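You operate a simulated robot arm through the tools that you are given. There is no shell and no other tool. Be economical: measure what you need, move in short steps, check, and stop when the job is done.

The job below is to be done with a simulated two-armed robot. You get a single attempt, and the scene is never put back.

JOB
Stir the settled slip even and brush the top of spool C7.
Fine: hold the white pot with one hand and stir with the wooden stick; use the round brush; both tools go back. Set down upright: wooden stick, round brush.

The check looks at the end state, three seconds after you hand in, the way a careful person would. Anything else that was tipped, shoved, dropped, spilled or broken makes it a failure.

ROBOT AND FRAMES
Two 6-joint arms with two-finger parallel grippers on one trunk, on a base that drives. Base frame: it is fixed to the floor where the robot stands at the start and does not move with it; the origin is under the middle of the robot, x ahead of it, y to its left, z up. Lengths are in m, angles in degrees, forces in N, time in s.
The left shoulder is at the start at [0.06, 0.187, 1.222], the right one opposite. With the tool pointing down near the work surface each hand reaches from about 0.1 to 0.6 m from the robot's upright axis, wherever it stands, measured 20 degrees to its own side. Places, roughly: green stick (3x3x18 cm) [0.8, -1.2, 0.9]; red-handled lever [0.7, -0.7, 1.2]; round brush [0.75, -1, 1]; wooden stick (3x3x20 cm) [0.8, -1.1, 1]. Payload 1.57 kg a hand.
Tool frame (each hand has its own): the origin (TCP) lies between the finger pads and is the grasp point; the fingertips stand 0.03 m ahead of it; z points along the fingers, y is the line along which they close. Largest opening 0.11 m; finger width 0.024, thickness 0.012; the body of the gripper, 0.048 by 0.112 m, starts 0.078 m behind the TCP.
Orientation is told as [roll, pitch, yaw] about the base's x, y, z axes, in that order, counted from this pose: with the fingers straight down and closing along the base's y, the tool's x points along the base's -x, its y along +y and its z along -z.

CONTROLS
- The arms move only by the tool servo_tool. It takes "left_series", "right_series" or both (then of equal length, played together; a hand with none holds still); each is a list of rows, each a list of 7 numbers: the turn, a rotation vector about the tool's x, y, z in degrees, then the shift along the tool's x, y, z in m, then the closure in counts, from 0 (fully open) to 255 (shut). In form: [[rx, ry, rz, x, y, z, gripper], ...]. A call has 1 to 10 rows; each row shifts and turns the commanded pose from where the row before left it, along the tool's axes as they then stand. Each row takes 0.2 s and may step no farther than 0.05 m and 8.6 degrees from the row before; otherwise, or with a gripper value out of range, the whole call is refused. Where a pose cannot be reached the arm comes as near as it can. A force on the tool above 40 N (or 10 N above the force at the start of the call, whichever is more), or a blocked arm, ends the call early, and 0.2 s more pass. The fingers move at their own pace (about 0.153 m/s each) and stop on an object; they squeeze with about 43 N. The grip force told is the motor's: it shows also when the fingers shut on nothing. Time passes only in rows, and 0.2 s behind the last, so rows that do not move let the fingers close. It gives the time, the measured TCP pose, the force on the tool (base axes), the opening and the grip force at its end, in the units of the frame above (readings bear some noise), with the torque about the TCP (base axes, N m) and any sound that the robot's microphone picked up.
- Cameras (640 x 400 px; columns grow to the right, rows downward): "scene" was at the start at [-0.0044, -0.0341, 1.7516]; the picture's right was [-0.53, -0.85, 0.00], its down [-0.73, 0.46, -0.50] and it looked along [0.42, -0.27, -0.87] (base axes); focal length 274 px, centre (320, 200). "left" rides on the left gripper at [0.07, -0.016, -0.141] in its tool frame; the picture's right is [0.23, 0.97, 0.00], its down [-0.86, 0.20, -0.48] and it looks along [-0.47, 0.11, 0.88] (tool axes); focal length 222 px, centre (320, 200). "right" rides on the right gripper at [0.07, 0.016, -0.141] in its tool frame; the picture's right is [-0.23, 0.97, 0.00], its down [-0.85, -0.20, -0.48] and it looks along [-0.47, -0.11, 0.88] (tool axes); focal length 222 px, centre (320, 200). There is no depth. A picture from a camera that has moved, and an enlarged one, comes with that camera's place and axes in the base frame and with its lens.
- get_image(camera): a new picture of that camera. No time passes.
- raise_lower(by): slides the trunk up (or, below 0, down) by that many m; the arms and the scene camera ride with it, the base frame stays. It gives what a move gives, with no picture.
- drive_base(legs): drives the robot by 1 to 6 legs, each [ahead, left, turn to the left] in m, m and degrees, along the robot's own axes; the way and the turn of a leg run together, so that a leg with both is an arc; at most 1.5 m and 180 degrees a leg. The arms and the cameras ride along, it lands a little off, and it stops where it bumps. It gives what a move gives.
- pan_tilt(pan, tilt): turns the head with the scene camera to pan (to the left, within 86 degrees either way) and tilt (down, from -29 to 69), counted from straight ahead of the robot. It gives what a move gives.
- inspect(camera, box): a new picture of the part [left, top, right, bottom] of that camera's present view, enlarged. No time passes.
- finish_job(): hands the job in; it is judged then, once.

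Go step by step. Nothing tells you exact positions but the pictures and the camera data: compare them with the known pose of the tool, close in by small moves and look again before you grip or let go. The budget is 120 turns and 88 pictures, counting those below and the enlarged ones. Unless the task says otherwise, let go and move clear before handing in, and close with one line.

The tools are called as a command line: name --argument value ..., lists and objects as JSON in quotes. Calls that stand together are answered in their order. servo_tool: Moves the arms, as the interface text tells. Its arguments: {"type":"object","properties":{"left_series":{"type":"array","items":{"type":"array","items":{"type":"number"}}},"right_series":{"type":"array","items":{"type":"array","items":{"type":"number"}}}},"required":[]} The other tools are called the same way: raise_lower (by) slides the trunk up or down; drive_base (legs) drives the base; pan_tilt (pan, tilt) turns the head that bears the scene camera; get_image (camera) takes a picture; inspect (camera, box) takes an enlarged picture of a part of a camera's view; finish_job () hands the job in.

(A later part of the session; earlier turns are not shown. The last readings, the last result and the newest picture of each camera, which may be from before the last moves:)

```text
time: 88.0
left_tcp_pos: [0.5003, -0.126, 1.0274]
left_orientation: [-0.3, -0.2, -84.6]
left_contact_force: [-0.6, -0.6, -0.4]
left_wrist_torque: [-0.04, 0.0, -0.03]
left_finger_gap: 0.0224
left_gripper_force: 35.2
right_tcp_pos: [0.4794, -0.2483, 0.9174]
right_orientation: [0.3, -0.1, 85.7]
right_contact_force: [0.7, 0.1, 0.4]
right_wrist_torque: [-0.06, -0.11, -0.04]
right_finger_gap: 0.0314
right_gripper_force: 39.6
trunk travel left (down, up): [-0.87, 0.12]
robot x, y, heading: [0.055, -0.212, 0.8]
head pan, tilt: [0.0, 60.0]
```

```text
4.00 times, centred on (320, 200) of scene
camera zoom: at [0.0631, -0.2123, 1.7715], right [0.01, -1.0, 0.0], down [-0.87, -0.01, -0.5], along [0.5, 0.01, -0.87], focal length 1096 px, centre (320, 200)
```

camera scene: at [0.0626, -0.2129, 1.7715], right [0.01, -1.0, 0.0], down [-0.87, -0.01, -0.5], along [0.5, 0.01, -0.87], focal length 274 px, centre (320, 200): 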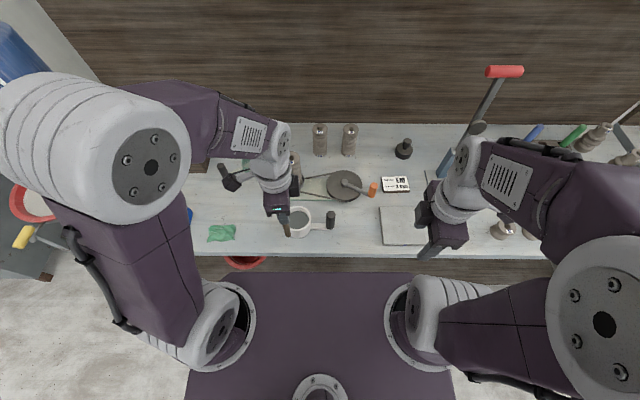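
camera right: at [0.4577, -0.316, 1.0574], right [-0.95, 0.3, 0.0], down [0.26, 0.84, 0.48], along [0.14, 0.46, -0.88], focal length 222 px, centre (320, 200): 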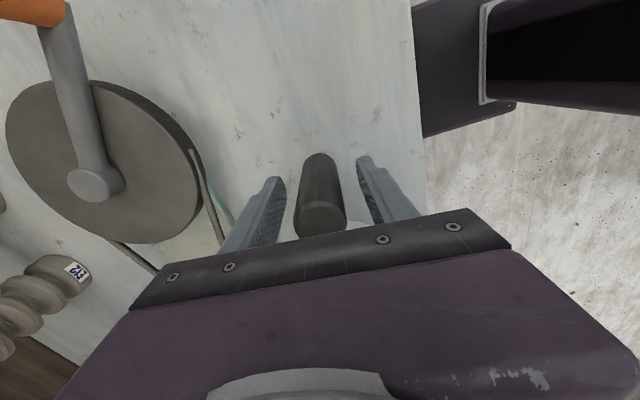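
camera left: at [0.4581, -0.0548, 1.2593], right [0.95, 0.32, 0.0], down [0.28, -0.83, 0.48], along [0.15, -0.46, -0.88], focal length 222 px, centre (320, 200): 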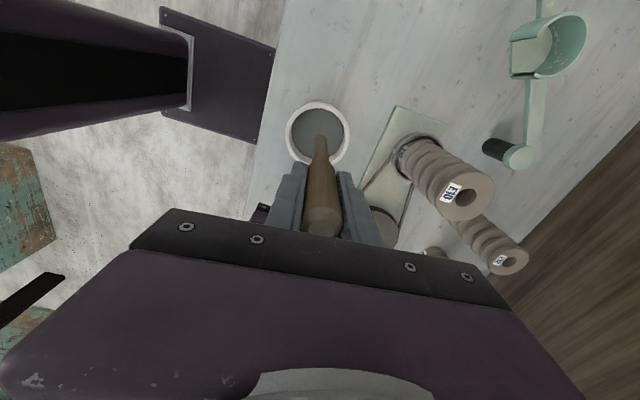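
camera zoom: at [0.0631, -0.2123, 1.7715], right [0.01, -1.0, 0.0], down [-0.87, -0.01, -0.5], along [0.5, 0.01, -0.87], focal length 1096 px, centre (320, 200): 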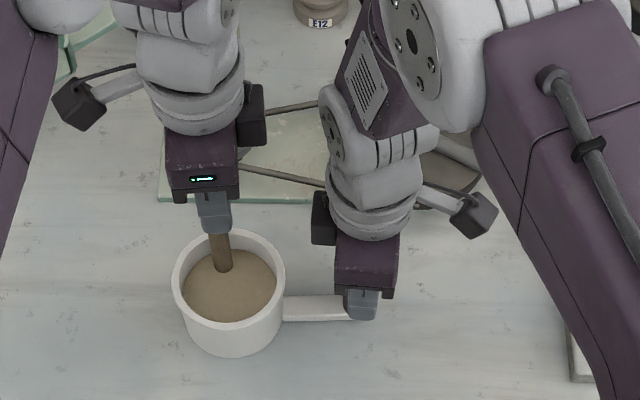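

The slip is turning even tan. I stir a few more turns to make sure the colour has stopped changing.

servo_tool --left_series '[[0, 0, 0, 0.0099, -0.0053, 0, 255], [0, 0, 0, 0.0041, -0.0127, 0, 255], [0, 0, 0, -0.0041, -0.0127, 0, 255], [0, 0, 0, -0.0099, -0.0053, 0, 255], [0, 0, 0, -0.0099, 0.0053, 0, 255], [0, 0, 0, -0.0041, 0.0127, 0, 255], [0, 0, 0, 0.0041, 0.0127, 0, 255], [0, 0, 0, 0.0099, 0.0053, 0, 255]]'

servo_tool --left_series '[[0, 0, 0, 0.0099, -0.0053, 0, 255], [0, 0, 0, 0.0041, -0.0127, 0, 255], [0, 0, 0, -0.0041, -0.0127, 0, 255], [0, 0, 0, -0.0099, -0.0053, 0, 255], [0, 0, 0, -0.0099, 0.0053, 0, 255], [0, 0, 0, -0.0041, 0.0127, 0, 255], [0, 0, 0, 0.0041, 0.0127, 0, 255], [0, 0, 0, 0.0099, 0.0053, 0, 255]]'

servo_tool --left_series '[[0, 0, 0, 0.0099, -0.0053, 0, 255], [0, 0, 0, 0.0041, -0.0127, 0, 255], [0, 0, 0, -0.0041, -0.0127, 0, 255], [0, 0, 0, -0.0099, -0.0053, 0, 255], [0, 0, 0, -0.0099, 0.0053, 0, 255], [0, 0, 0, -0.0041, 0.0127, 0, 255], [0, 0, 0, 0.0041, 0.0127, 0, 255], [0, 0, 0, 0.0099, 0.0053, 0, 255], [0, 0, 0, 0, -0.018, 0, 255]]'

inspect --camera "scene" --box '[240, 150, 400, 250]'

```text
time: 89.8
left_tcp_pos: [0.4995, -0.1252, 1.0258]
left_orientation: [-0.2, -0.3, -84.6]
left_contact_force: [0.5, -0.4, -1.7]
left_wrist_torque: [0.0, 0.02, -0.01]
left_finger_gap: 0.0224
left_gripper_force: 34.8
right_tcp_pos: [0.4795, -0.246, 0.917]
right_orientation: [0.3, -0.1, 85.6]
right_contact_force: [1.2, 0.3, 0.9]
right_wrist_torque: [-0.01, -0.14, -0.07]
right_finger_gap: 0.0313
right_gripper_force: 39.8
trunk travel left (down, up): [-0.87, 0.12]
robot x, y, heading: [0.0565, -0.2092, 0.6]
head pan, tilt: [0.0, 60.0]
```

```text
time: 91.6
left_tcp_pos: [0.5013, -0.1256, 1.0259]
left_orientation: [-0.1, -0.2, -84.5]
left_contact_force: [-0.1, -0.4, -0.6]
left_wrist_torque: [0.0, -0.03, -0.01]
left_finger_gap: 0.0224
left_gripper_force: 35.0
right_tcp_pos: [0.4787, -0.247, 0.9178]
right_orientation: [0.2, 0.0, 85.7]
right_contact_force: [0.5, -0.7, -0.7]
right_wrist_torque: [-0.05, -0.13, -0.02]
right_finger_gap: 0.0313
right_gripper_force: 39.8
trunk travel left (down, up): [-0.87, 0.12]
robot x, y, heading: [0.0536, -0.2168, 0.6]
head pan, tilt: [0.0, 60.0]
```

```text
time: 93.6
left_tcp_pos: [0.4809, -0.1253, 1.0251]
left_orientation: [-0.2, -0.1, -84.3]
left_contact_force: [-0.8, 0.5, -0.5]
left_wrist_torque: [0.03, 0.0, 0.0]
left_finger_gap: 0.0224
left_gripper_force: 35.1
right_tcp_pos: [0.4787, -0.247, 0.9177]
right_orientation: [0.2, -0.1, 85.8]
right_contact_force: [-0.5, 1.1, 0.0]
right_wrist_torque: [-0.06, -0.08, 0.06]
right_finger_gap: 0.0314
right_gripper_force: 39.9
trunk travel left (down, up): [-0.87, 0.12]
robot x, y, heading: [0.0573, -0.2189, 0.5]
head pan, tilt: [0.0, 60.0]
```

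```text
4.00 times, centred on (320, 200) of scene
camera zoom: at [0.0619, -0.2131, 1.7714], right [0.01, -1.0, 0.0], down [-0.87, -0.01, -0.5], along [0.5, 0.01, -0.87], focal length 1096 px, centre (320, 200)
```

zoom: 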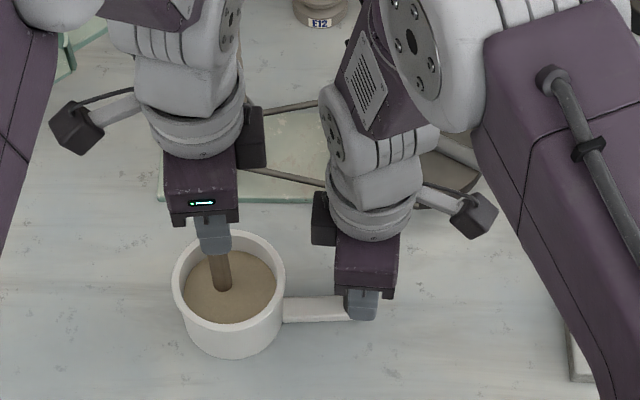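

The slip colour is now even and stable. I lift the stick straight out over the pot, pausing to drip, still holding the pot.

servo_tool --left_series '[[0, 0, 0, 0, 0, -0.02, 255], [0, 0, 0, 0, 0, -0.02, 255], [0, 0, 0, 0, 0, -0.02, 255], [0, 0, 0, 0, 0, 0, 255], [0, 0, 0, 0, 0, 0, 255], [0, 0, 0, 0, 0, 0, 255], [0, 0, 0, 0, 0, -0.04, 255], [0, 0, 0, 0, 0, -0.04, 255], [0, 0, 0, 0, 0, -0.04, 255], [0, 0, 0, 0, 0, 0, 255]]'

servo_tool --right_series '[[0, 0, 0, 0, 0, 0, 116], [0, 0, 0, 0, 0, 0, 116], [0, 0, 0, 0, 0, -0.04, 116], [0, 0, 0, 0, 0, -0.045, 116], [0, 0, 0, 0, 0, -0.045, 116], [0, 0, 0, 0, 0, -0.045, 116], [0, 0, 0, 0, 0, -0.045, 116], [0, 0, 0, 0.03, 0.03, -0.02, 116], [0, 0, 0, 0.03, 0.03, -0.02, 116], [0, 0, 0, 0.03, 0.03, -0.02, 116]]'

get_image --camera "scene"

inspect --camera "scene" --box '[240, 150, 400, 250]'

```text
time: 95.8
left_tcp_pos: [0.4837, -0.126, 1.2076]
left_orientation: [-0.3, -0.2, -84.4]
left_contact_force: [0.1, -0.2, 0.6]
left_wrist_torque: [0.01, 0.0, 0.05]
left_finger_gap: 0.0223
left_gripper_force: 35.0
right_tcp_pos: [0.4799, -0.247, 0.9178]
right_orientation: [0.2, -0.1, 85.7]
right_contact_force: [-0.7, 0.6, 0.0]
right_wrist_torque: [0.0, -0.02, 0.1]
right_finger_gap: 0.0315
right_gripper_force: 39.9
trunk travel left (down, up): [-0.87, 0.12]
robot x, y, heading: [0.0586, -0.2191, 0.9]
head pan, tilt: [0.0, 60.0]
```

```text
time: 98.0
left_tcp_pos: [0.4816, -0.1265, 1.2066]
left_orientation: [-0.1, -0.1, -84.4]
left_contact_force: [-0.4, 0.1, -0.5]
left_wrist_torque: [0.02, -0.03, 0.0]
left_finger_gap: 0.0225
left_gripper_force: 34.9
right_tcp_pos: [0.3818, -0.3321, 1.1933]
right_orientation: [0.1, -0.1, 85.7]
right_contact_force: [-0.2, -0.2, -0.2]
right_wrist_torque: [0.03, 0.0, -0.02]
right_finger_gap: 0.06
right_gripper_force: 0.1
trunk travel left (down, up): [-0.87, 0.12]
robot x, y, heading: [0.0611, -0.2143, 0.9]
head pan, tilt: [0.0, 60.0]
```

```text
35 pictures are left
camera scene: at [0.0601, -0.2139, 1.7715], right [0.01, -1.0, 0.0], down [-0.87, -0.01, -0.5], along [0.5, 0.01, -0.87], focal length 274 px, centre (320, 200)
```

scene: 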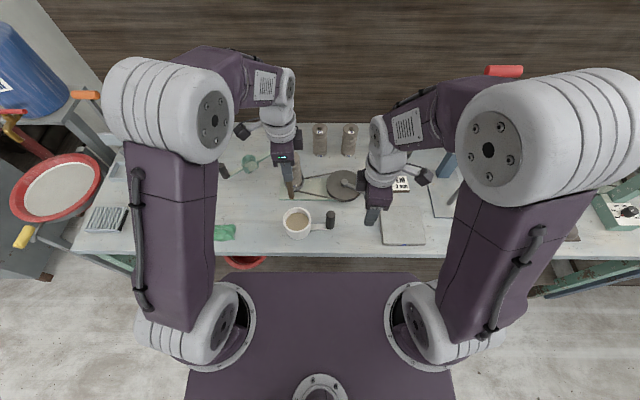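

```text
4.00 times, centred on (320, 200) of scene
camera zoom: at [0.0601, -0.2139, 1.7715], right [0.01, -1.0, 0.0], down [-0.87, -0.01, -0.5], along [0.5, 0.01, -0.87], focal length 1096 px, centre (320, 200)
```

zoom: 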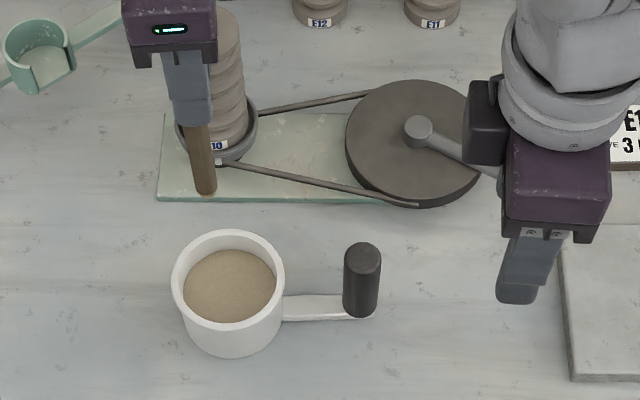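

The pot stands fine and the slip is even. I turn both hands back to their normal yaw and pull the stick back a bit.

servo_tool --right_series '[[0, 0, 8.5, 0, 0, 0, 116], [0, 0, 8.5, 0, 0, 0, 116], [0, 0, 8.5, 0, 0, 0, 116], [0, 0, 8.5, 0, 0, 0, 116], [0, 0, 8.5, 0, 0, 0, 116], [0, 0, 8.5, 0, 0, 0, 116], [0, 0, 8.5, 0, 0, 0, 116], [0, 0, 8.5, 0, 0, 0, 116], [0, 0, 8.5, 0, 0, 0, 116], [0, 0, 8.5, 0, 0, 0, 116]]' --left_series '[[0, 0, -8.5, 0, 0, 0, 255], [0, 0, -8.5, 0, 0, 0, 255], [0, 0, -8.5, 0, 0, 0, 255], [0, 0, -8.5, 0, 0, 0, 255], [0, 0, -8.5, 0, 0, 0, 255], [0, 0, -8.5, 0, 0, 0, 255], [0, 0, -8.5, 0, 0, 0, 255], [0, 0, -8.5, 0, 0, 0, 255], [0, 0, -8.5, 0, 0, 0, 255], [0, 0, -8.5, 0, 0, 0, 255]]'

servo_tool --left_series '[[0, 0, 0, 0.04, 0, 0, 255], [0, 0, 0, 0.04, 0, 0, 255], [0, 0, 0, 0.04, 0, 0, 255]]' --right_series '[[0, 0, 0, 0.03, 0, -0.02, 116], [0, 0, 0, 0.03, 0, -0.02, 116], [0, 0, 0, 0.03, 0, -0.02, 116]]'

drive_base --legs '[[0, -0.98, -0.5], [0.22, 0, 0]]'

pan_tilt --pan -2 --tilt 45

get_image --camera "scene"

```text
time: 100.2
left_tcp_pos: [0.4816, -0.1262, 1.2066]
left_orientation: [-0.2, 0.1, 0.6]
left_contact_force: [0.0, -0.6, -0.3]
left_wrist_torque: [0.01, -0.01, 0.0]
left_finger_gap: 0.0222
left_gripper_force: 35.3
right_tcp_pos: [0.3837, -0.3289, 1.1957]
right_orientation: [0.1, 0.1, 0.5]
right_contact_force: [-0.5, -0.2, 0.7]
right_wrist_torque: [0.01, -0.03, -0.03]
right_finger_gap: 0.0602
right_gripper_force: 0.2
trunk travel left (down, up): [-0.87, 0.12]
robot x, y, heading: [0.0576, -0.2153, 0.7]
head pan, tilt: [0.0, 60.0]
```

```text
time: 101.0
left_tcp_pos: [0.3605, -0.127, 1.2079]
left_orientation: [-0.2, 0.1, 0.6]
left_contact_force: [-0.1, -0.6, -0.3]
left_wrist_torque: [0.0, -0.03, 0.0]
left_finger_gap: 0.0224
left_gripper_force: 35.3
right_tcp_pos: [0.2906, -0.3299, 1.2573]
right_orientation: [0.1, 0.1, 0.8]
right_contact_force: [-0.7, 0.6, 0.5]
right_wrist_torque: [0.01, -0.01, 0.0]
right_finger_gap: 0.0598
right_gripper_force: 0.1
trunk travel left (down, up): [-0.87, 0.12]
robot x, y, heading: [0.0578, -0.2151, 0.5]
head pan, tilt: [0.0, 60.0]
```

```text
time: 107.4
left_tcp_pos: [0.5833, -1.1177, 1.2072]
left_orientation: [-0.2, 0.0, 0.2]
left_contact_force: [0.1, 0.5, -0.4]
left_wrist_torque: [0.0, -0.06, 0.0]
left_finger_gap: 0.0223
left_gripper_force: 34.9
right_tcp_pos: [0.5132, -1.3197, 1.2569]
right_orientation: [0.1, -0.1, 0.2]
right_contact_force: [-1.1, -0.3, -0.4]
right_wrist_torque: [0.01, -0.06, -0.01]
right_finger_gap: 0.0599
right_gripper_force: 0.1
trunk travel left (down, up): [-0.87, 0.12]
robot x, y, heading: [0.2816, -1.2034, 0.4]
head pan, tilt: [0.0, 60.0]
```

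```text
time: 108.2
left_tcp_pos: [0.5886, -1.1171, 1.2064]
left_orientation: [-0.2, 0.2, 0.1]
left_contact_force: [1.1, 0.2, 0.1]
left_wrist_torque: [-0.01, 0.0, 0.03]
left_finger_gap: 0.0223
left_gripper_force: 35.0
right_tcp_pos: [0.5185, -1.3201, 1.2582]
right_orientation: [0.1, 0.1, 0.1]
right_contact_force: [0.6, -0.2, -0.2]
right_wrist_torque: [0.0, 0.0, 0.0]
right_finger_gap: 0.0599
right_gripper_force: 0.1
trunk travel left (down, up): [-0.87, 0.12]
robot x, y, heading: [0.28, -1.2028, 0.1]
head pan, tilt: [-2.0, 45.0]
```

```text
33 pictures are left
camera scene: at [0.3022, -1.2038, 1.7909], right [-0.03, -1.0, 0.0], down [-0.71, 0.02, -0.71], along [0.71, -0.02, -0.71], focal length 274 px, centre (320, 200)
```

scene: 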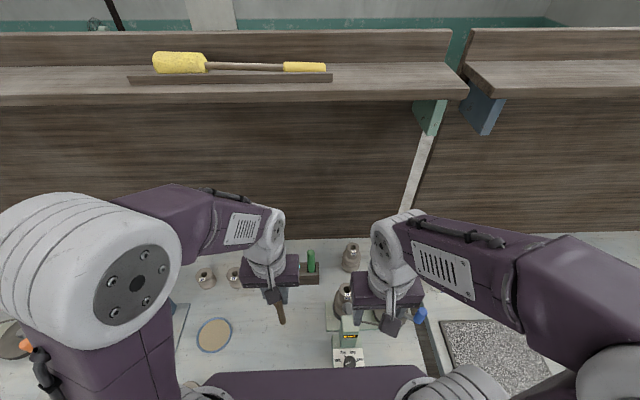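

I carry the stick over its slot.

servo_tool --left_series '[[0, 0, 0, -0.04, 0.0013, 0, 255], [0, 0, 0, -0.04, 0.0013, 0, 255], [0, 0, 0, -0.04, 0.0013, 0, 255], [0, 0, 0, -0.04, 0.0013, 0, 255], [0, 0, 0, -0.04, 0.0013, 0, 255], [0, 0, 0, -0.039, 0.001, 0, 255], [0, 0, 0, 0, 0, 0.03, 255], [0, 0, 0, 0, 0, 0, 255]]'

get_image --camera "left"

inspect --camera "scene" --box '[220, 200, 360, 300]'

```text
time: 110.0
left_tcp_pos: [0.8253, -1.1096, 1.1745]
left_orientation: [-0.3, 0.3, 0.2]
left_contact_force: [0.3, -0.5, 0.2]
left_wrist_torque: [-0.01, 0.01, 0.01]
left_finger_gap: 0.0226
left_gripper_force: 35.4
right_tcp_pos: [0.5155, -1.32, 1.2577]
right_orientation: [0.1, 0.0, 0.3]
right_contact_force: [0.4, -0.1, -0.2]
right_wrist_torque: [0.01, 0.02, 0.01]
right_finger_gap: 0.0599
right_gripper_force: 0.1
trunk travel left (down, up): [-0.87, 0.12]
robot x, y, heading: [0.274, -1.2036, 0.1]
head pan, tilt: [-2.0, 45.0]
```

```text
32 pictures are left
camera left: at [0.7571, -1.1261, 1.3164], right [-0.23, 0.97, 0.0], down [0.86, 0.2, 0.47], along [0.46, 0.11, -0.88], focal length 222 px, centre (320, 200)
```

left: 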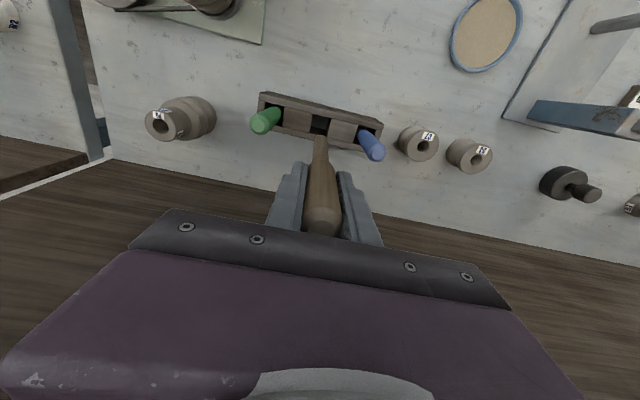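

```text
4.00 times, centred on (290, 250) of scene
camera zoom: at [0.3005, -1.2039, 1.791], right [-0.03, -1.0, 0.0], down [-0.71, 0.02, -0.71], along [0.71, -0.02, -0.71], focal length 1096 px, centre (440, 0)
```

zoom: 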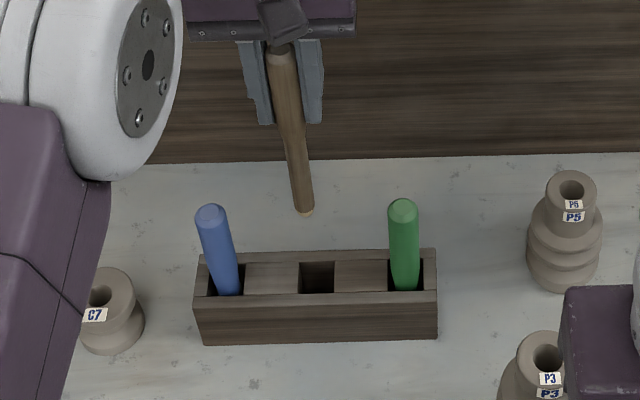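

Aligned with the empty middle slot. Lower it in.

servo_tool --left_series '[[0, 0, 0, -0.002, 0, 0.04, 255], [0, 0, 0, 0, 0, 0.04, 255], [0, 0, 0, 0, 0, 0.04, 255], [0, 0, 0, 0, 0, 0.03, 255], [0, 0, 0, 0, 0, 0.022, 255], [0, 0, 0, 0, 0, 0, 255]]'

get_image --camera "left"

```text
time: 111.4
left_tcp_pos: [0.8265, -1.1109, 1.0027]
left_orientation: [-0.2, 0.2, 0.0]
left_contact_force: [-0.3, 0.9, 0.3]
left_wrist_torque: [0.02, 0.01, -0.04]
left_finger_gap: 0.0221
left_gripper_force: 34.9
right_tcp_pos: [0.5174, -1.3208, 1.2579]
right_orientation: [0.1, 0.2, 0.3]
right_contact_force: [0.7, -0.5, 0.3]
right_wrist_torque: [0.03, -0.02, -0.01]
right_finger_gap: 0.0597
right_gripper_force: 0.0
trunk travel left (down, up): [-0.87, 0.12]
robot x, y, heading: [0.2795, -1.2007, 0.1]
head pan, tilt: [-2.0, 45.0]
```

```text
30 pictures are left
camera left: at [0.7574, -1.1268, 1.1447], right [-0.23, 0.97, 0.0], down [0.86, 0.2, 0.48], along [0.46, 0.11, -0.88], focal length 222 px, centre (320, 200)
```

left: 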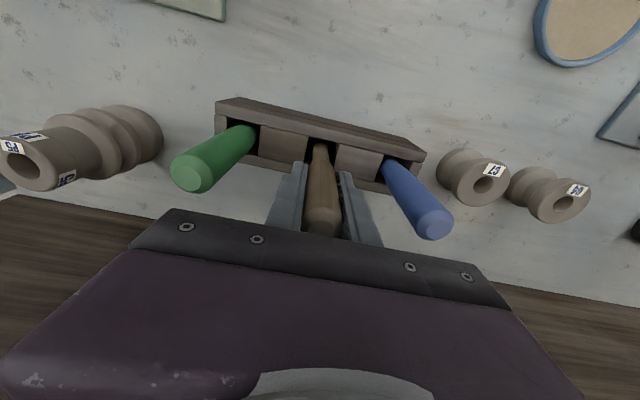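

I lower the last 7 mm, release, rise and shift over the brush with the same hand.

servo_tool --left_series '[[0, 0, 0, 0, 0, 0.007, 255], [0, 0, 0, 0, 0, 0, 116], [0, 0, 0, 0, 0, 0, 116], [0, 0, 0, 0, 0, -0.03, 116], [0, 0, 0, 0, 0, -0.04, 116], [0, 0, 0, 0, 0, -0.04, 116], [0, 0, 0, 0, 0, -0.03, 116], [0, 0, 0, 0, 0.04, 0, 116], [0, 0, 0, 0, 0.04, 0, 116], [0, 0, 0, 0, 0, 0.02, 116]]'

get_image --camera "left"

inspect --camera "scene" --box '[200, 200, 340, 300]'

```text
time: 113.6
left_tcp_pos: [0.8293, -1.0304, 1.1166]
left_orientation: [-0.2, 0.2, 0.1]
left_contact_force: [0.0, 0.4, -0.2]
left_wrist_torque: [0.01, -0.01, -0.01]
left_finger_gap: 0.06
left_gripper_force: 0.1
right_tcp_pos: [0.5171, -1.3207, 1.257]
right_orientation: [0.1, 0.2, 0.1]
right_contact_force: [0.7, 0.4, 0.3]
right_wrist_torque: [0.03, 0.01, -0.01]
right_finger_gap: 0.0599
right_gripper_force: 0.0
trunk travel left (down, up): [-0.87, 0.12]
robot x, y, heading: [0.2806, -1.2013, 0.1]
head pan, tilt: [-2.0, 45.0]
```

```text
29 pictures are left
camera left: at [0.7593, -1.0464, 1.2573], right [-0.23, 0.97, 0.0], down [0.86, 0.2, 0.48], along [0.46, 0.11, -0.88], focal length 222 px, centre (320, 200)
```

left: 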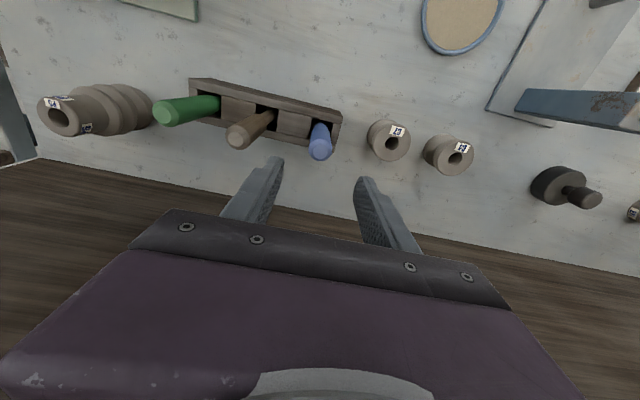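

```text
4.00 times, centred on (270, 250) of scene
camera zoom: at [0.3015, -1.2052, 1.791], right [-0.03, -1.0, 0.0], down [-0.71, 0.02, -0.71], along [0.71, -0.02, -0.71], focal length 1096 px, centre (520, 0)
```

zoom: 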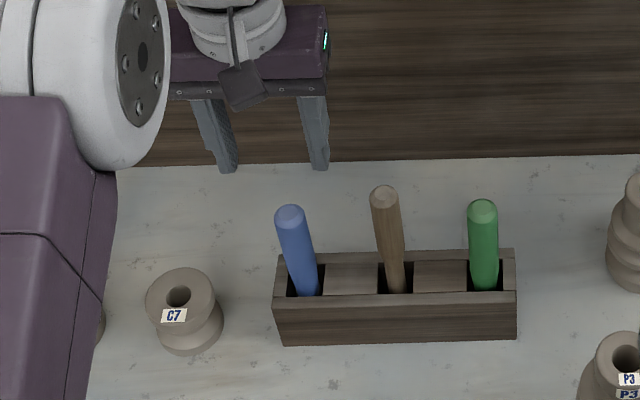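

The brush top is centred. Descend to z ≈ 0.97 and grip.

servo_tool --left_series '[[0, 0, 0, 0.003, 0, 0.03, 116], [0, 0, 0, 0, 0, 0.04, 116], [0, 0, 0, 0, 0, 0.04, 116], [0, 0, 0, 0, 0, 0.036, 116], [0, 0, 0, 0, 0, 0, 255], [0, 0, 0, 0, 0, 0, 255], [0, 0, 0, 0, 0, 0, 255]]'

get_image --camera "left"

```text
time: 115.2
left_tcp_pos: [0.8255, -1.0302, 0.9708]
left_orientation: [-0.2, 0.3, 0.0]
left_contact_force: [-0.2, -0.6, 0.6]
left_wrist_torque: [0.01, -0.03, -0.02]
left_finger_gap: 0.0247
left_gripper_force: 36.3
right_tcp_pos: [0.5171, -1.3183, 1.257]
right_orientation: [0.1, 0.1, 0.2]
right_contact_force: [-0.1, -0.4, -0.2]
right_wrist_torque: [0.0, -0.04, 0.01]
right_finger_gap: 0.0603
right_gripper_force: 0.1
trunk travel left (down, up): [-0.87, 0.12]
robot x, y, heading: [0.2767, -1.2003, 0.3]
head pan, tilt: [-2.0, 45.0]
```

```text
27 pictures are left
camera left: at [0.7556, -1.0459, 1.1127], right [-0.23, 0.97, 0.0], down [0.86, 0.2, 0.47], along [0.46, 0.11, -0.88], focal length 222 px, centre (320, 200)
```

left: 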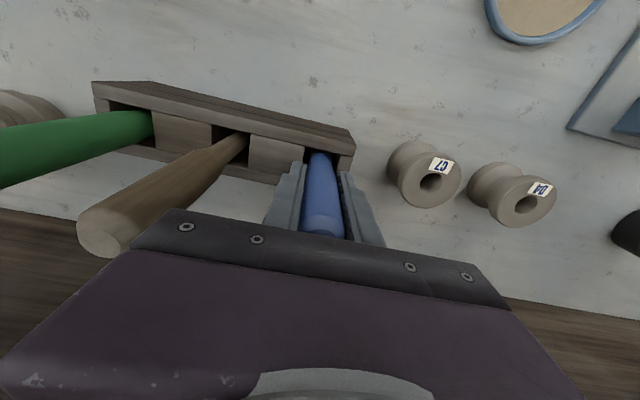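

Gripped at (0.8255, -1.030, 0.971). Lift it straight up, retract and look at it.

servo_tool --left_series '[[0, 0, 0, 0, 0, -0.03, 255], [0, 0, 0, 0, 0, -0.04, 255], [0, 0, 0, 0, 0, -0.045, 255], [0, 0, 0, 0, 0, -0.045, 255], [0, 0, 0, 0, 0, -0.045, 255], [0, 0, 0, 0.045, 0, -0.02, 255], [0, 0, 0, 0.045, 0, 0, 255], [0, 0, 0, 0.045, 0, 0, 255], [0, 0, 0, 0.045, 0, 0, 255], [0, 0, 0, 0.045, 0, 0, 255]]'

inspect --camera "scene" --box '[180, 220, 340, 320]'

```text
time: 117.4
left_tcp_pos: [0.5994, -1.0279, 1.1964]
left_orientation: [-0.2, 0.0, 0.1]
left_contact_force: [0.0, 0.8, 0.2]
left_wrist_torque: [0.01, -0.05, 0.03]
left_finger_gap: 0.0245
left_gripper_force: 36.1
right_tcp_pos: [0.5139, -1.3206, 1.2578]
right_orientation: [0.1, 0.0, 0.2]
right_contact_force: [-0.9, 0.2, 0.4]
right_wrist_torque: [-0.02, 0.0, -0.01]
right_finger_gap: 0.0602
right_gripper_force: 0.0
trunk travel left (down, up): [-0.87, 0.12]
robot x, y, heading: [0.2831, -1.2022, 0.4]
head pan, tilt: [-2.0, 45.0]
```

```text
4.00 times, centred on (260, 270) of scene
camera zoom: at [0.2979, -1.2039, 1.791], right [-0.03, -1.0, 0.0], down [-0.71, 0.02, -0.71], along [0.71, -0.02, -0.71], focal length 1096 px, centre (560, -80)
```

zoom: 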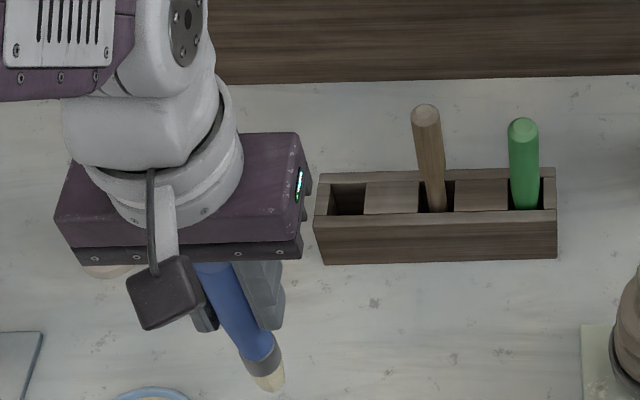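

The round brush has cream bristles down. Now I go dip it in the stirred slip: drive back to the pot.

drive_base --legs '[[-0.22, 0, 0], [0, 0.9, 0]]'

pan_tilt --pan 15 --tilt 60

get_image --camera "scene"

```text
time: 123.4
left_tcp_pos: [0.3622, -0.1334, 1.1964]
left_orientation: [-0.1, 0.2, 1.4]
left_contact_force: [0.0, -0.1, -0.4]
left_wrist_torque: [-0.02, 0.01, 0.02]
left_finger_gap: 0.0245
left_gripper_force: 36.0
right_tcp_pos: [0.285, -0.4286, 1.257]
right_orientation: [0.2, 0.1, 1.5]
right_contact_force: [0.2, 0.2, 0.3]
right_wrist_torque: [0.0, -0.02, 0.02]
right_finger_gap: 0.0601
right_gripper_force: 0.1
trunk travel left (down, up): [-0.87, 0.12]
robot x, y, heading: [0.041, -0.3142, 1.3]
head pan, tilt: [-2.0, 45.0]
```

```text
time: 124.2
left_tcp_pos: [0.3614, -0.1327, 1.1963]
left_orientation: [-0.1, 0.2, 1.4]
left_contact_force: [-0.1, 0.4, -0.4]
left_wrist_torque: [0.01, -0.01, -0.02]
left_finger_gap: 0.0241
left_gripper_force: 36.3
right_tcp_pos: [0.2839, -0.4259, 1.2566]
right_orientation: [0.0, 0.1, 1.5]
right_contact_force: [0.1, -0.7, 0.5]
right_wrist_torque: [0.01, 0.0, 0.01]
right_finger_gap: 0.0598
right_gripper_force: 0.1
trunk travel left (down, up): [-0.87, 0.12]
robot x, y, heading: [0.0487, -0.3161, 1.4]
head pan, tilt: [15.0, 60.0]
```

```text
25 pictures are left
camera scene: at [0.0488, -0.295, 1.7715], right [0.28, -0.96, 0.0], down [-0.83, -0.24, -0.5], along [0.48, 0.14, -0.87], focal length 274 px, centre (320, 200)
```

scene: 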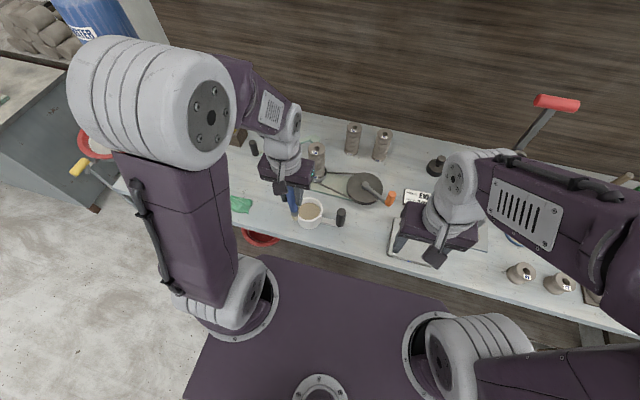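

I move the brush over the pot centre (0.474, -0.131) and look.

servo_tool --left_series '[[0, 0, 0, -0.04, 0, 0, 255], [0, 0, 0, -0.04, 0, 0, 255], [0, 0, 0, -0.033, 0, 0, 255], [0, 0, 0, 0, 0, 0.04, 255], [0, 0, 0, 0, 0, 0.04, 255], [0, 0, 0, 0, 0, 0, 255]]'

inspect --camera "scene" --box '[240, 150, 400, 250]'

```text
time: 125.6
left_tcp_pos: [0.4747, -0.1306, 1.1144]
left_orientation: [-0.2, 0.1, 1.4]
left_contact_force: [0.7, -0.1, -0.5]
left_wrist_torque: [-0.02, -0.05, -0.01]
left_finger_gap: 0.0244
left_gripper_force: 36.0
right_tcp_pos: [0.2824, -0.427, 1.257]
right_orientation: [0.1, 0.1, 1.6]
right_contact_force: [-0.6, 0.0, 0.4]
right_wrist_torque: [-0.01, 0.0, -0.02]
right_finger_gap: 0.0599
right_gripper_force: 0.0
trunk travel left (down, up): [-0.87, 0.12]
robot x, y, heading: [0.0422, -0.3162, 1.4]
head pan, tilt: [15.0, 60.0]
```

```text
4.00 times, centred on (320, 200) of scene
camera zoom: at [0.0484, -0.2956, 1.7715], right [0.28, -0.96, 0.0], down [-0.83, -0.25, -0.5], along [0.48, 0.14, -0.87], focal length 1096 px, centre (320, 200)
```

zoom: 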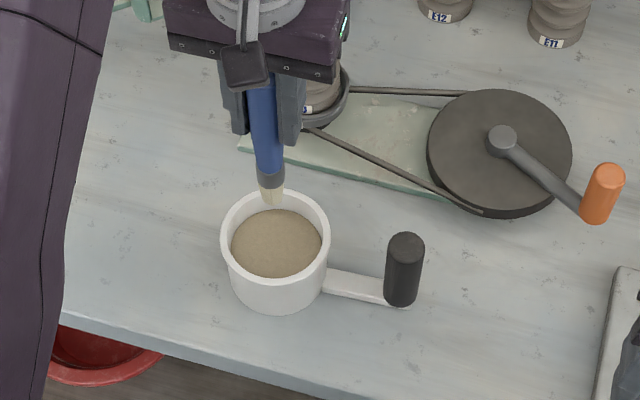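

The brush tip is 0.137 m below the TCP and above the slip centre. I dip about 1.3 cm, swirl lightly, and lift with a drip pause, wiping near the rim not needed.

servo_tool --left_series '[[0, 0, 0, 0, 0, 0.035, 255], [0, 0, 0, 0, 0, 0.035, 255], [0, 0, 0, 0, 0, 0.024, 255], [0, 0, 0, 0, 0.006, 0, 255], [0, 0, 0, 0, -0.012, 0, 255], [0, 0, 0, 0, 0.006, 0, 255]]'

inspect --camera "scene" --box '[240, 150, 400, 250]'

```text
time: 127.0
left_tcp_pos: [0.4733, -0.1298, 1.0218]
left_orientation: [-0.2, 0.2, 1.4]
left_contact_force: [0.1, -0.7, -1.2]
left_wrist_torque: [-0.03, 0.0, -0.01]
left_finger_gap: 0.0244
left_gripper_force: 36.3
right_tcp_pos: [0.2845, -0.4266, 1.2577]
right_orientation: [0.1, 0.1, 1.5]
right_contact_force: [0.2, -0.1, 0.1]
right_wrist_torque: [0.01, 0.04, 0.02]
right_finger_gap: 0.0602
right_gripper_force: 0.1
trunk travel left (down, up): [-0.87, 0.12]
robot x, y, heading: [0.048, -0.3162, 1.5]
head pan, tilt: [15.0, 60.0]
```

```text
4.00 times, centred on (320, 200) of scene
camera zoom: at [0.0489, -0.2954, 1.7715], right [0.28, -0.96, 0.0], down [-0.83, -0.25, -0.5], along [0.48, 0.14, -0.87], focal length 1096 px, centre (320, 200)
```

zoom: 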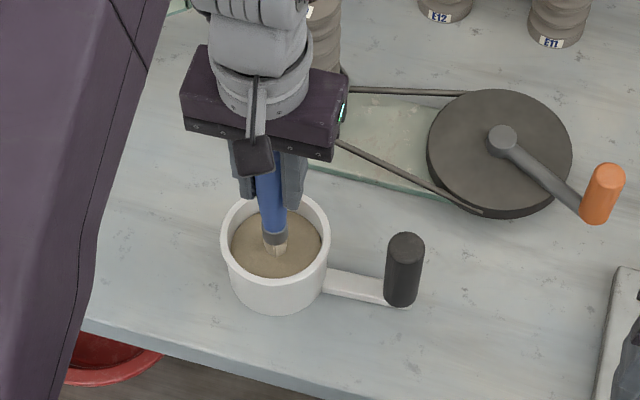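

The bristles are only partly submerged; I go 8 mm deeper, then lift out and pause.

servo_tool --left_series '[[0, 0, 0, 0, 0, 0.008, 255], [0, 0, 0, 0, 0.005, 0, 255], [0, 0, 0, 0, -0.005, 0, 255], [0, 0, 0, 0, 0, -0.02, 255], [0, 0, 0, 0, 0, -0.025, 255], [0, 0, 0, 0, 0, 0, 255], [0, 0, 0, 0, 0, 0, 255], [0, 0, 0, 0, 0, 0, 255], [0, 0, 0, 0, 0, -0.02, 255], [0, 0, 0, 0, 0, 0, 255]]'

inspect --camera "scene" --box '[240, 150, 400, 250]'

```text
time: 129.2
left_tcp_pos: [0.4736, -0.1297, 1.0776]
left_orientation: [-0.2, 0.2, 1.4]
left_contact_force: [-0.9, -0.3, 0.1]
left_wrist_torque: [0.0, 0.03, 0.03]
left_finger_gap: 0.0244
left_gripper_force: 36.5
right_tcp_pos: [0.2855, -0.4269, 1.257]
right_orientation: [0.1, 0.1, 1.4]
right_contact_force: [0.2, 0.9, 0.0]
right_wrist_torque: [-0.01, -0.03, -0.02]
right_finger_gap: 0.06
right_gripper_force: 0.0
trunk travel left (down, up): [-0.87, 0.12]
robot x, y, heading: [0.047, -0.3155, 1.4]
head pan, tilt: [15.0, 60.0]
```

```text
4.00 times, centred on (320, 200) of scene
camera zoom: at [0.0491, -0.2955, 1.7715], right [0.28, -0.96, 0.0], down [-0.83, -0.25, -0.5], along [0.48, 0.14, -0.87], focal length 1096 px, centre (320, 200)
```

zoom: 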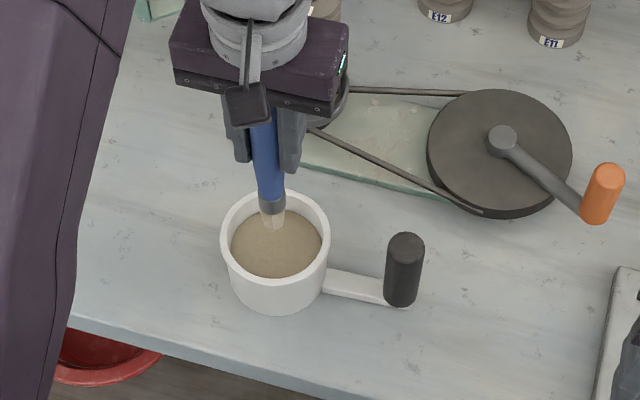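

The bristles carry slip. I raise, retract, and drive to C7.

servo_tool --left_series '[[0, 0, 0, 0, 0, -0.04, 255], [0, 0, 0, 0, 0, -0.04, 255], [0, 0, 0, 0, 0, -0.04, 255], [0, 0, 0, 0.04, 0, 0, 255], [0, 0, 0, 0.04, 0, 0, 255], [0, 0, 0, 0.03, 0, 0, 255]]'

drive_base --legs '[[0, -0.8, -1.4], [0.23, 0, 0]]'

pan_tilt --pan 4 --tilt 45

get_image --camera "scene"

get_image --camera "left"

```text
time: 130.6
left_tcp_pos: [0.3642, -0.1319, 1.1984]
left_orientation: [-0.2, 0.2, 1.5]
left_contact_force: [-0.3, 0.7, -0.5]
left_wrist_torque: [-0.03, 0.0, 0.0]
left_finger_gap: 0.0244
left_gripper_force: 36.3
right_tcp_pos: [0.2827, -0.4277, 1.2571]
right_orientation: [0.1, 0.1, 1.5]
right_contact_force: [-0.9, -0.1, -0.2]
right_wrist_torque: [0.01, -0.02, -0.02]
right_finger_gap: 0.06
right_gripper_force: 0.2
trunk travel left (down, up): [-0.87, 0.12]
robot x, y, heading: [0.0508, -0.3161, 1.6]
head pan, tilt: [15.0, 60.0]
```

```text
time: 136.2
left_tcp_pos: [0.6052, -0.943, 1.1993]
left_orientation: [-0.2, 0.1, -0.7]
left_contact_force: [-0.3, -0.5, 0.7]
left_wrist_torque: [0.01, -0.02, -0.01]
left_finger_gap: 0.0244
left_gripper_force: 36.5
right_tcp_pos: [0.514, -1.2339, 1.2591]
right_orientation: [0.1, 0.0, -0.5]
right_contact_force: [-0.5, -0.3, 0.1]
right_wrist_torque: [0.04, -0.02, -0.01]
right_finger_gap: 0.06
right_gripper_force: 0.0
trunk travel left (down, up): [-0.87, 0.12]
robot x, y, heading: [0.2823, -1.1145, -0.3]
head pan, tilt: [15.0, 60.0]
```

```text
time: 136.9
left_tcp_pos: [0.6085, -0.9424, 1.1985]
left_orientation: [-0.1, 0.3, -0.7]
left_contact_force: [0.1, 0.5, -0.7]
left_wrist_torque: [-0.03, 0.01, 0.03]
left_finger_gap: 0.0244
left_gripper_force: 36.4
right_tcp_pos: [0.5174, -1.235, 1.2573]
right_orientation: [0.2, 0.2, -0.4]
right_contact_force: [0.2, 0.5, -0.3]
right_wrist_torque: [-0.01, 0.01, 0.0]
right_finger_gap: 0.0597
right_gripper_force: 0.0
trunk travel left (down, up): [-0.87, 0.12]
robot x, y, heading: [0.2801, -1.1129, -0.3]
head pan, tilt: [4.0, 45.0]
```

```text
21 pictures are left
camera scene: at [0.3035, -1.1067, 1.7909], right [0.06, -1.0, 0.0], down [-0.71, -0.04, -0.71], along [0.7, 0.04, -0.71], focal length 274 px, centre (320, 200)
```

scene: 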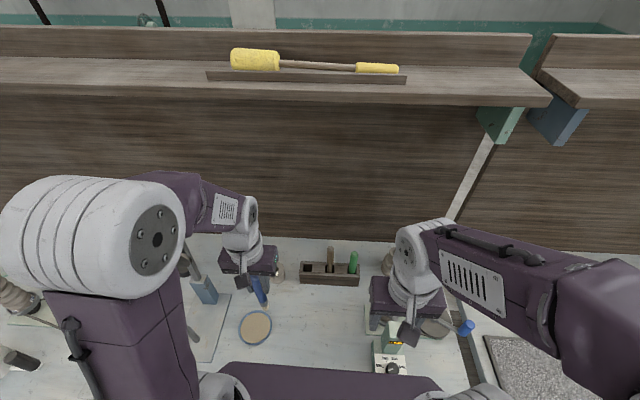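

```text
20 pictures are left
camera left: at [0.5395, -0.9586, 1.3399], right [-0.22, 0.98, 0.0], down [0.86, 0.19, 0.47], along [0.46, 0.1, -0.88], focal length 222 px, centre (320, 200)
```

left: 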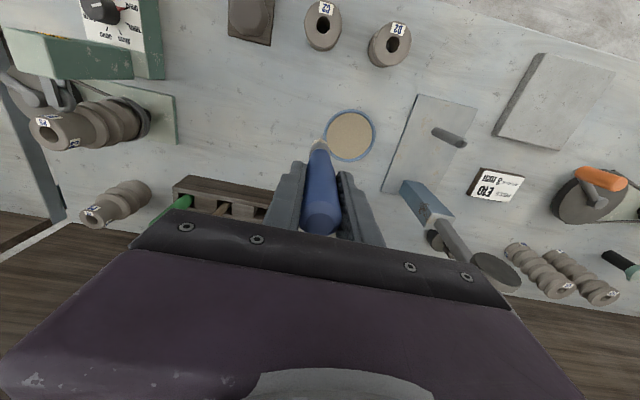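

I move the brush above C7, keeping it high.

servo_tool --left_series '[[0, 0, 0, -0.04, 0.006, 0, 255], [0, 0, 0, -0.04, 0.006, 0, 255], [0, 0, 0, -0.04, 0.006, 0, 255], [0, 0, 0, -0.04, 0.006, 0, 255], [0, 0, 0, -0.037, 0.005, 0, 255], [0, 0, 0, 0, 0, 0.03, 255], [0, 0, 0, 0, 0, 0.03, 255], [0, 0, 0, 0, 0, 0, 255]]'

inspect --camera "scene" --box '[200, 220, 340, 310]'

get_image --camera "left"

```text
time: 138.8
left_tcp_pos: [0.8061, -0.9152, 1.1375]
left_orientation: [-0.2, 0.2, -0.6]
left_contact_force: [0.5, 0.0, -1.3]
left_wrist_torque: [-0.01, 0.03, 0.03]
left_finger_gap: 0.0243
left_gripper_force: 36.3
right_tcp_pos: [0.5173, -1.2344, 1.2563]
right_orientation: [0.2, 0.2, -0.5]
right_contact_force: [-0.6, 0.3, 0.1]
right_wrist_torque: [0.02, 0.0, -0.02]
right_finger_gap: 0.06
right_gripper_force: 0.1
trunk travel left (down, up): [-0.87, 0.12]
robot x, y, heading: [0.2855, -1.1103, -0.6]
head pan, tilt: [4.0, 45.0]
```

```text
4.44 times, centred on (270, 265) of scene
camera zoom: at [0.3033, -1.1065, 1.791], right [0.06, -1.0, 0.0], down [-0.71, -0.04, -0.71], along [0.71, 0.04, -0.71], focal length 1218 px, centre (542, -89)
```

zoom: 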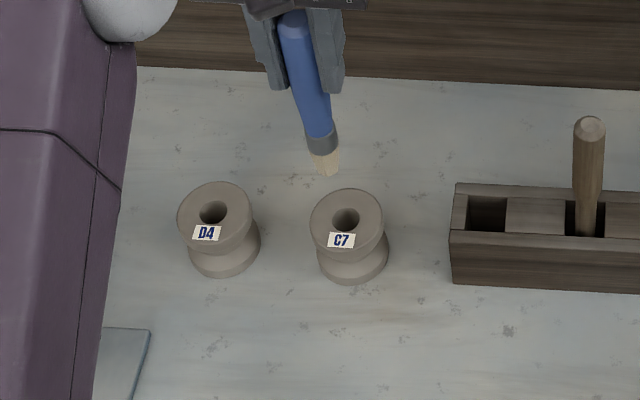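

```text
18 pictures are left
camera left: at [0.7369, -0.9307, 1.2793], right [-0.22, 0.98, 0.0], down [0.86, 0.19, 0.47], along [0.46, 0.1, -0.88], focal length 222 px, centre (320, 200)
```

left: 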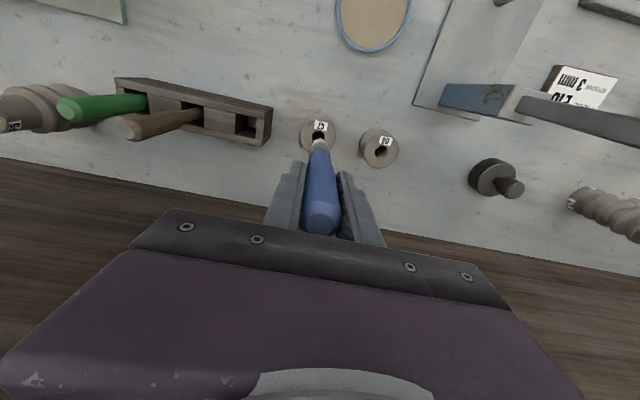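

C7's top centre is near (0.804, -0.919), radius 29 mm with a 10 mm hole. I move the tip to the ring on the near side and lower to just above it.

servo_tool --left_series '[[0, 0, 0, 0.021, -0.004, 0.02, 255], [0, 0, 0, 0, 0, 0.02, 255], [0, 0, 0, 0, 0, 0.012, 255], [0, 0, 0, 0, 0, 0, 255]]'

inspect --camera "scene" --box '[230, 220, 330, 290]'

```text
time: 139.8
left_tcp_pos: [0.7826, -0.9208, 1.0863]
left_orientation: [-0.2, 0.2, -0.6]
left_contact_force: [-0.6, 0.2, -0.9]
left_wrist_torque: [0.0, -0.02, 0.02]
left_finger_gap: 0.0242
left_gripper_force: 36.9
right_tcp_pos: [0.516, -1.2339, 1.2572]
right_orientation: [0.1, 0.1, -0.5]
right_contact_force: [-0.1, -0.3, -0.3]
right_wrist_torque: [-0.01, -0.05, -0.01]
right_finger_gap: 0.0602
right_gripper_force: 0.1
trunk travel left (down, up): [-0.87, 0.12]
robot x, y, heading: [0.2826, -1.1118, -0.5]
head pan, tilt: [4.0, 45.0]
```

```text
5.71 times, centred on (280, 255) of scene
camera zoom: at [0.3015, -1.1068, 1.791], right [0.06, -1.0, 0.0], down [-0.71, -0.04, -0.71], along [0.71, 0.04, -0.71], focal length 1566 px, centre (549, -114)
```

zoom: 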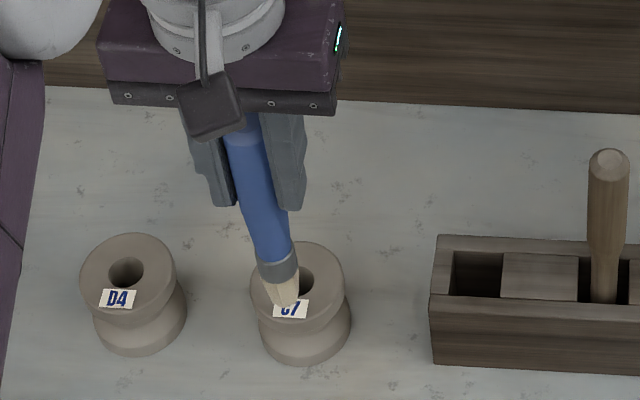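

The tip hovers just above the ring. I lower in small steps while watching the force.

servo_tool --left_series '[[0, 0, 0, 0, 0, 0.004, 255], [0, 0, 0, 0, 0, 0.004, 255], [0, 0, 0, 0, 0, 0, 255]]'

inspect --camera "scene" --box '[250, 225, 310, 267]'

```text
time: 140.6
left_tcp_pos: [0.7841, -0.9212, 1.0784]
left_orientation: [-0.1, 0.2, -0.6]
left_contact_force: [0.6, -0.1, -0.1]
left_wrist_torque: [0.0, 0.0, 0.0]
left_finger_gap: 0.0245
left_gripper_force: 35.7
right_tcp_pos: [0.5163, -1.2344, 1.2572]
right_orientation: [0.2, 0.1, -0.5]
right_contact_force: [0.1, 1.0, 0.9]
right_wrist_torque: [0.01, 0.03, 0.04]
right_finger_gap: 0.0601
right_gripper_force: 0.1
trunk travel left (down, up): [-0.87, 0.12]
robot x, y, heading: [0.2829, -1.1134, -0.5]
head pan, tilt: [4.0, 45.0]
```

```text
9.52 times, centred on (280, 246) of scene
camera zoom: at [0.3024, -1.1066, 1.791], right [0.06, -1.0, 0.0], down [-0.71, -0.04, -0.71], along [0.71, 0.04, -0.71], focal length 2610 px, centre (701, -238)
```

zoom: 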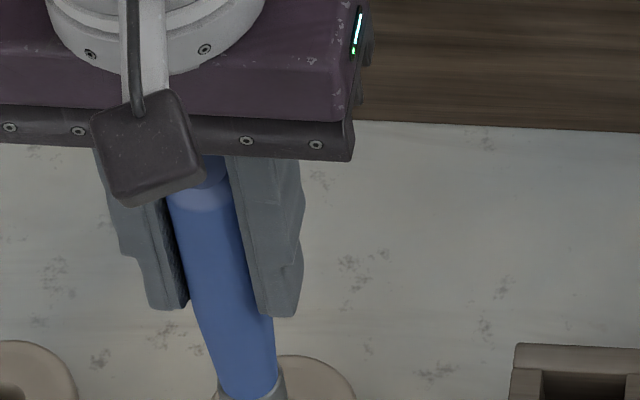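

No contact yet. I continue lowering by small steps.

servo_tool --left_series '[[0, 0, 0, 0, 0, 0.003, 255], [0, 0, 0, 0, 0, 0.002, 255], [0, 0, 0, 0, 0, 0, 255]]'

inspect --camera "scene" --box '[250, 250, 310, 292]'

```text
time: 141.3
left_tcp_pos: [0.7838, -0.9205, 1.0717]
left_orientation: [-0.3, 0.1, -0.6]
left_contact_force: [0.8, 0.4, -0.1]
left_wrist_torque: [-0.05, -0.01, 0.0]
left_finger_gap: 0.0245
left_gripper_force: 36.1
right_tcp_pos: [0.5151, -1.2345, 1.2576]
right_orientation: [0.1, 0.1, -0.5]
right_contact_force: [0.6, 0.0, 0.8]
right_wrist_torque: [-0.03, 0.02, -0.01]
right_finger_gap: 0.0602
right_gripper_force: 0.0
trunk travel left (down, up): [-0.87, 0.12]
robot x, y, heading: [0.2826, -1.1163, -0.3]
head pan, tilt: [4.0, 45.0]
```

```text
9.52 times, centred on (280, 271) of scene
camera zoom: at [0.3025, -1.1066, 1.791], right [0.06, -1.0, 0.0], down [-0.71, -0.04, -0.71], along [0.71, 0.04, -0.71], focal length 2610 px, centre (701, -476)
```

zoom: 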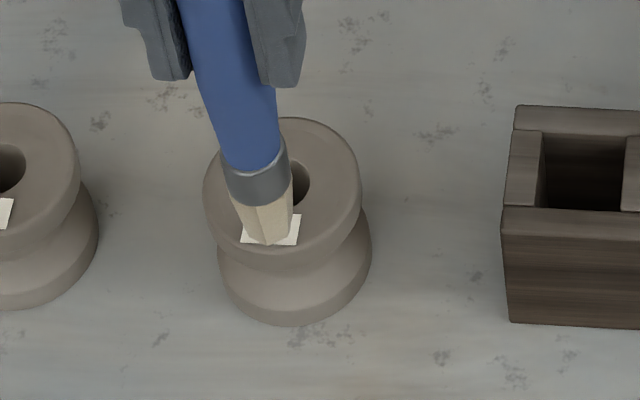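

The tip seems to be in front of the near edge rather than on the ring, so C7 may sit slightly farther. I raise, move 2.2 cm forward and compare in both views.

servo_tool --left_series '[[0, 0, 0, 0, 0, -0.012, 255], [0, 0, 0, -0.022, 0.002, 0, 255], [0, 0, 0, 0, 0, 0, 255]]'

inspect --camera "scene" --box '[250, 250, 310, 292]'

inspect --camera "left" --box '[260, 90, 380, 200]'

```text
time: 142.2
left_tcp_pos: [0.8066, -0.9191, 1.0843]
left_orientation: [-0.2, 0.3, -0.6]
left_contact_force: [-0.2, 0.2, -0.3]
left_wrist_torque: [-0.04, 0.0, -0.02]
left_finger_gap: 0.0246
left_gripper_force: 36.0
right_tcp_pos: [0.5169, -1.2344, 1.2565]
right_orientation: [0.1, 0.2, -0.5]
right_contact_force: [-0.1, -0.1, -0.7]
right_wrist_torque: [0.0, -0.02, 0.01]
right_finger_gap: 0.06
right_gripper_force: 0.1
trunk travel left (down, up): [-0.87, 0.12]
robot x, y, heading: [0.2818, -1.1137, -0.8]
head pan, tilt: [4.0, 45.0]
```

```text
9.52 times, centred on (280, 271) of scene
camera zoom: at [0.3029, -1.1064, 1.791], right [0.06, -1.0, 0.0], down [-0.71, -0.04, -0.71], along [0.71, 0.04, -0.71], focal length 2610 px, centre (701, -476)
```

zoom: 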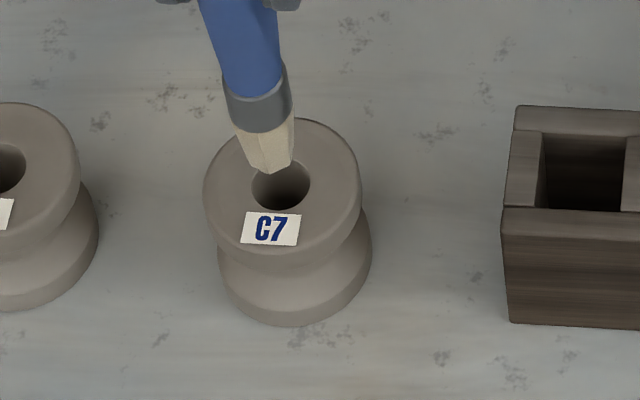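

```text
3.64 times, centred on (320, 145) of left
camera zoom: at [0.7372, -0.9343, 1.226], right [-0.22, 0.98, 0.0], down [0.86, 0.19, 0.47], along [0.46, 0.1, -0.88], focal length 808 px, centre (320, 400)
```

zoom: 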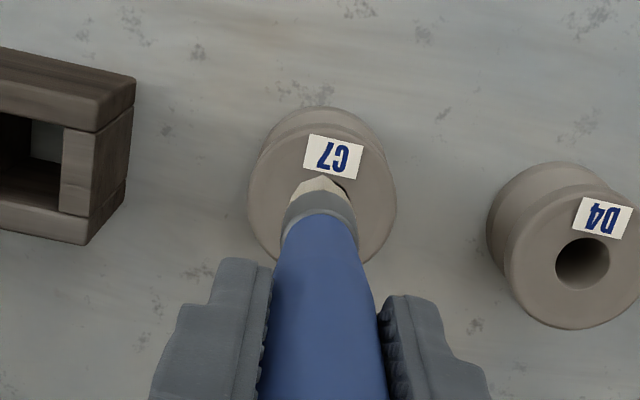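

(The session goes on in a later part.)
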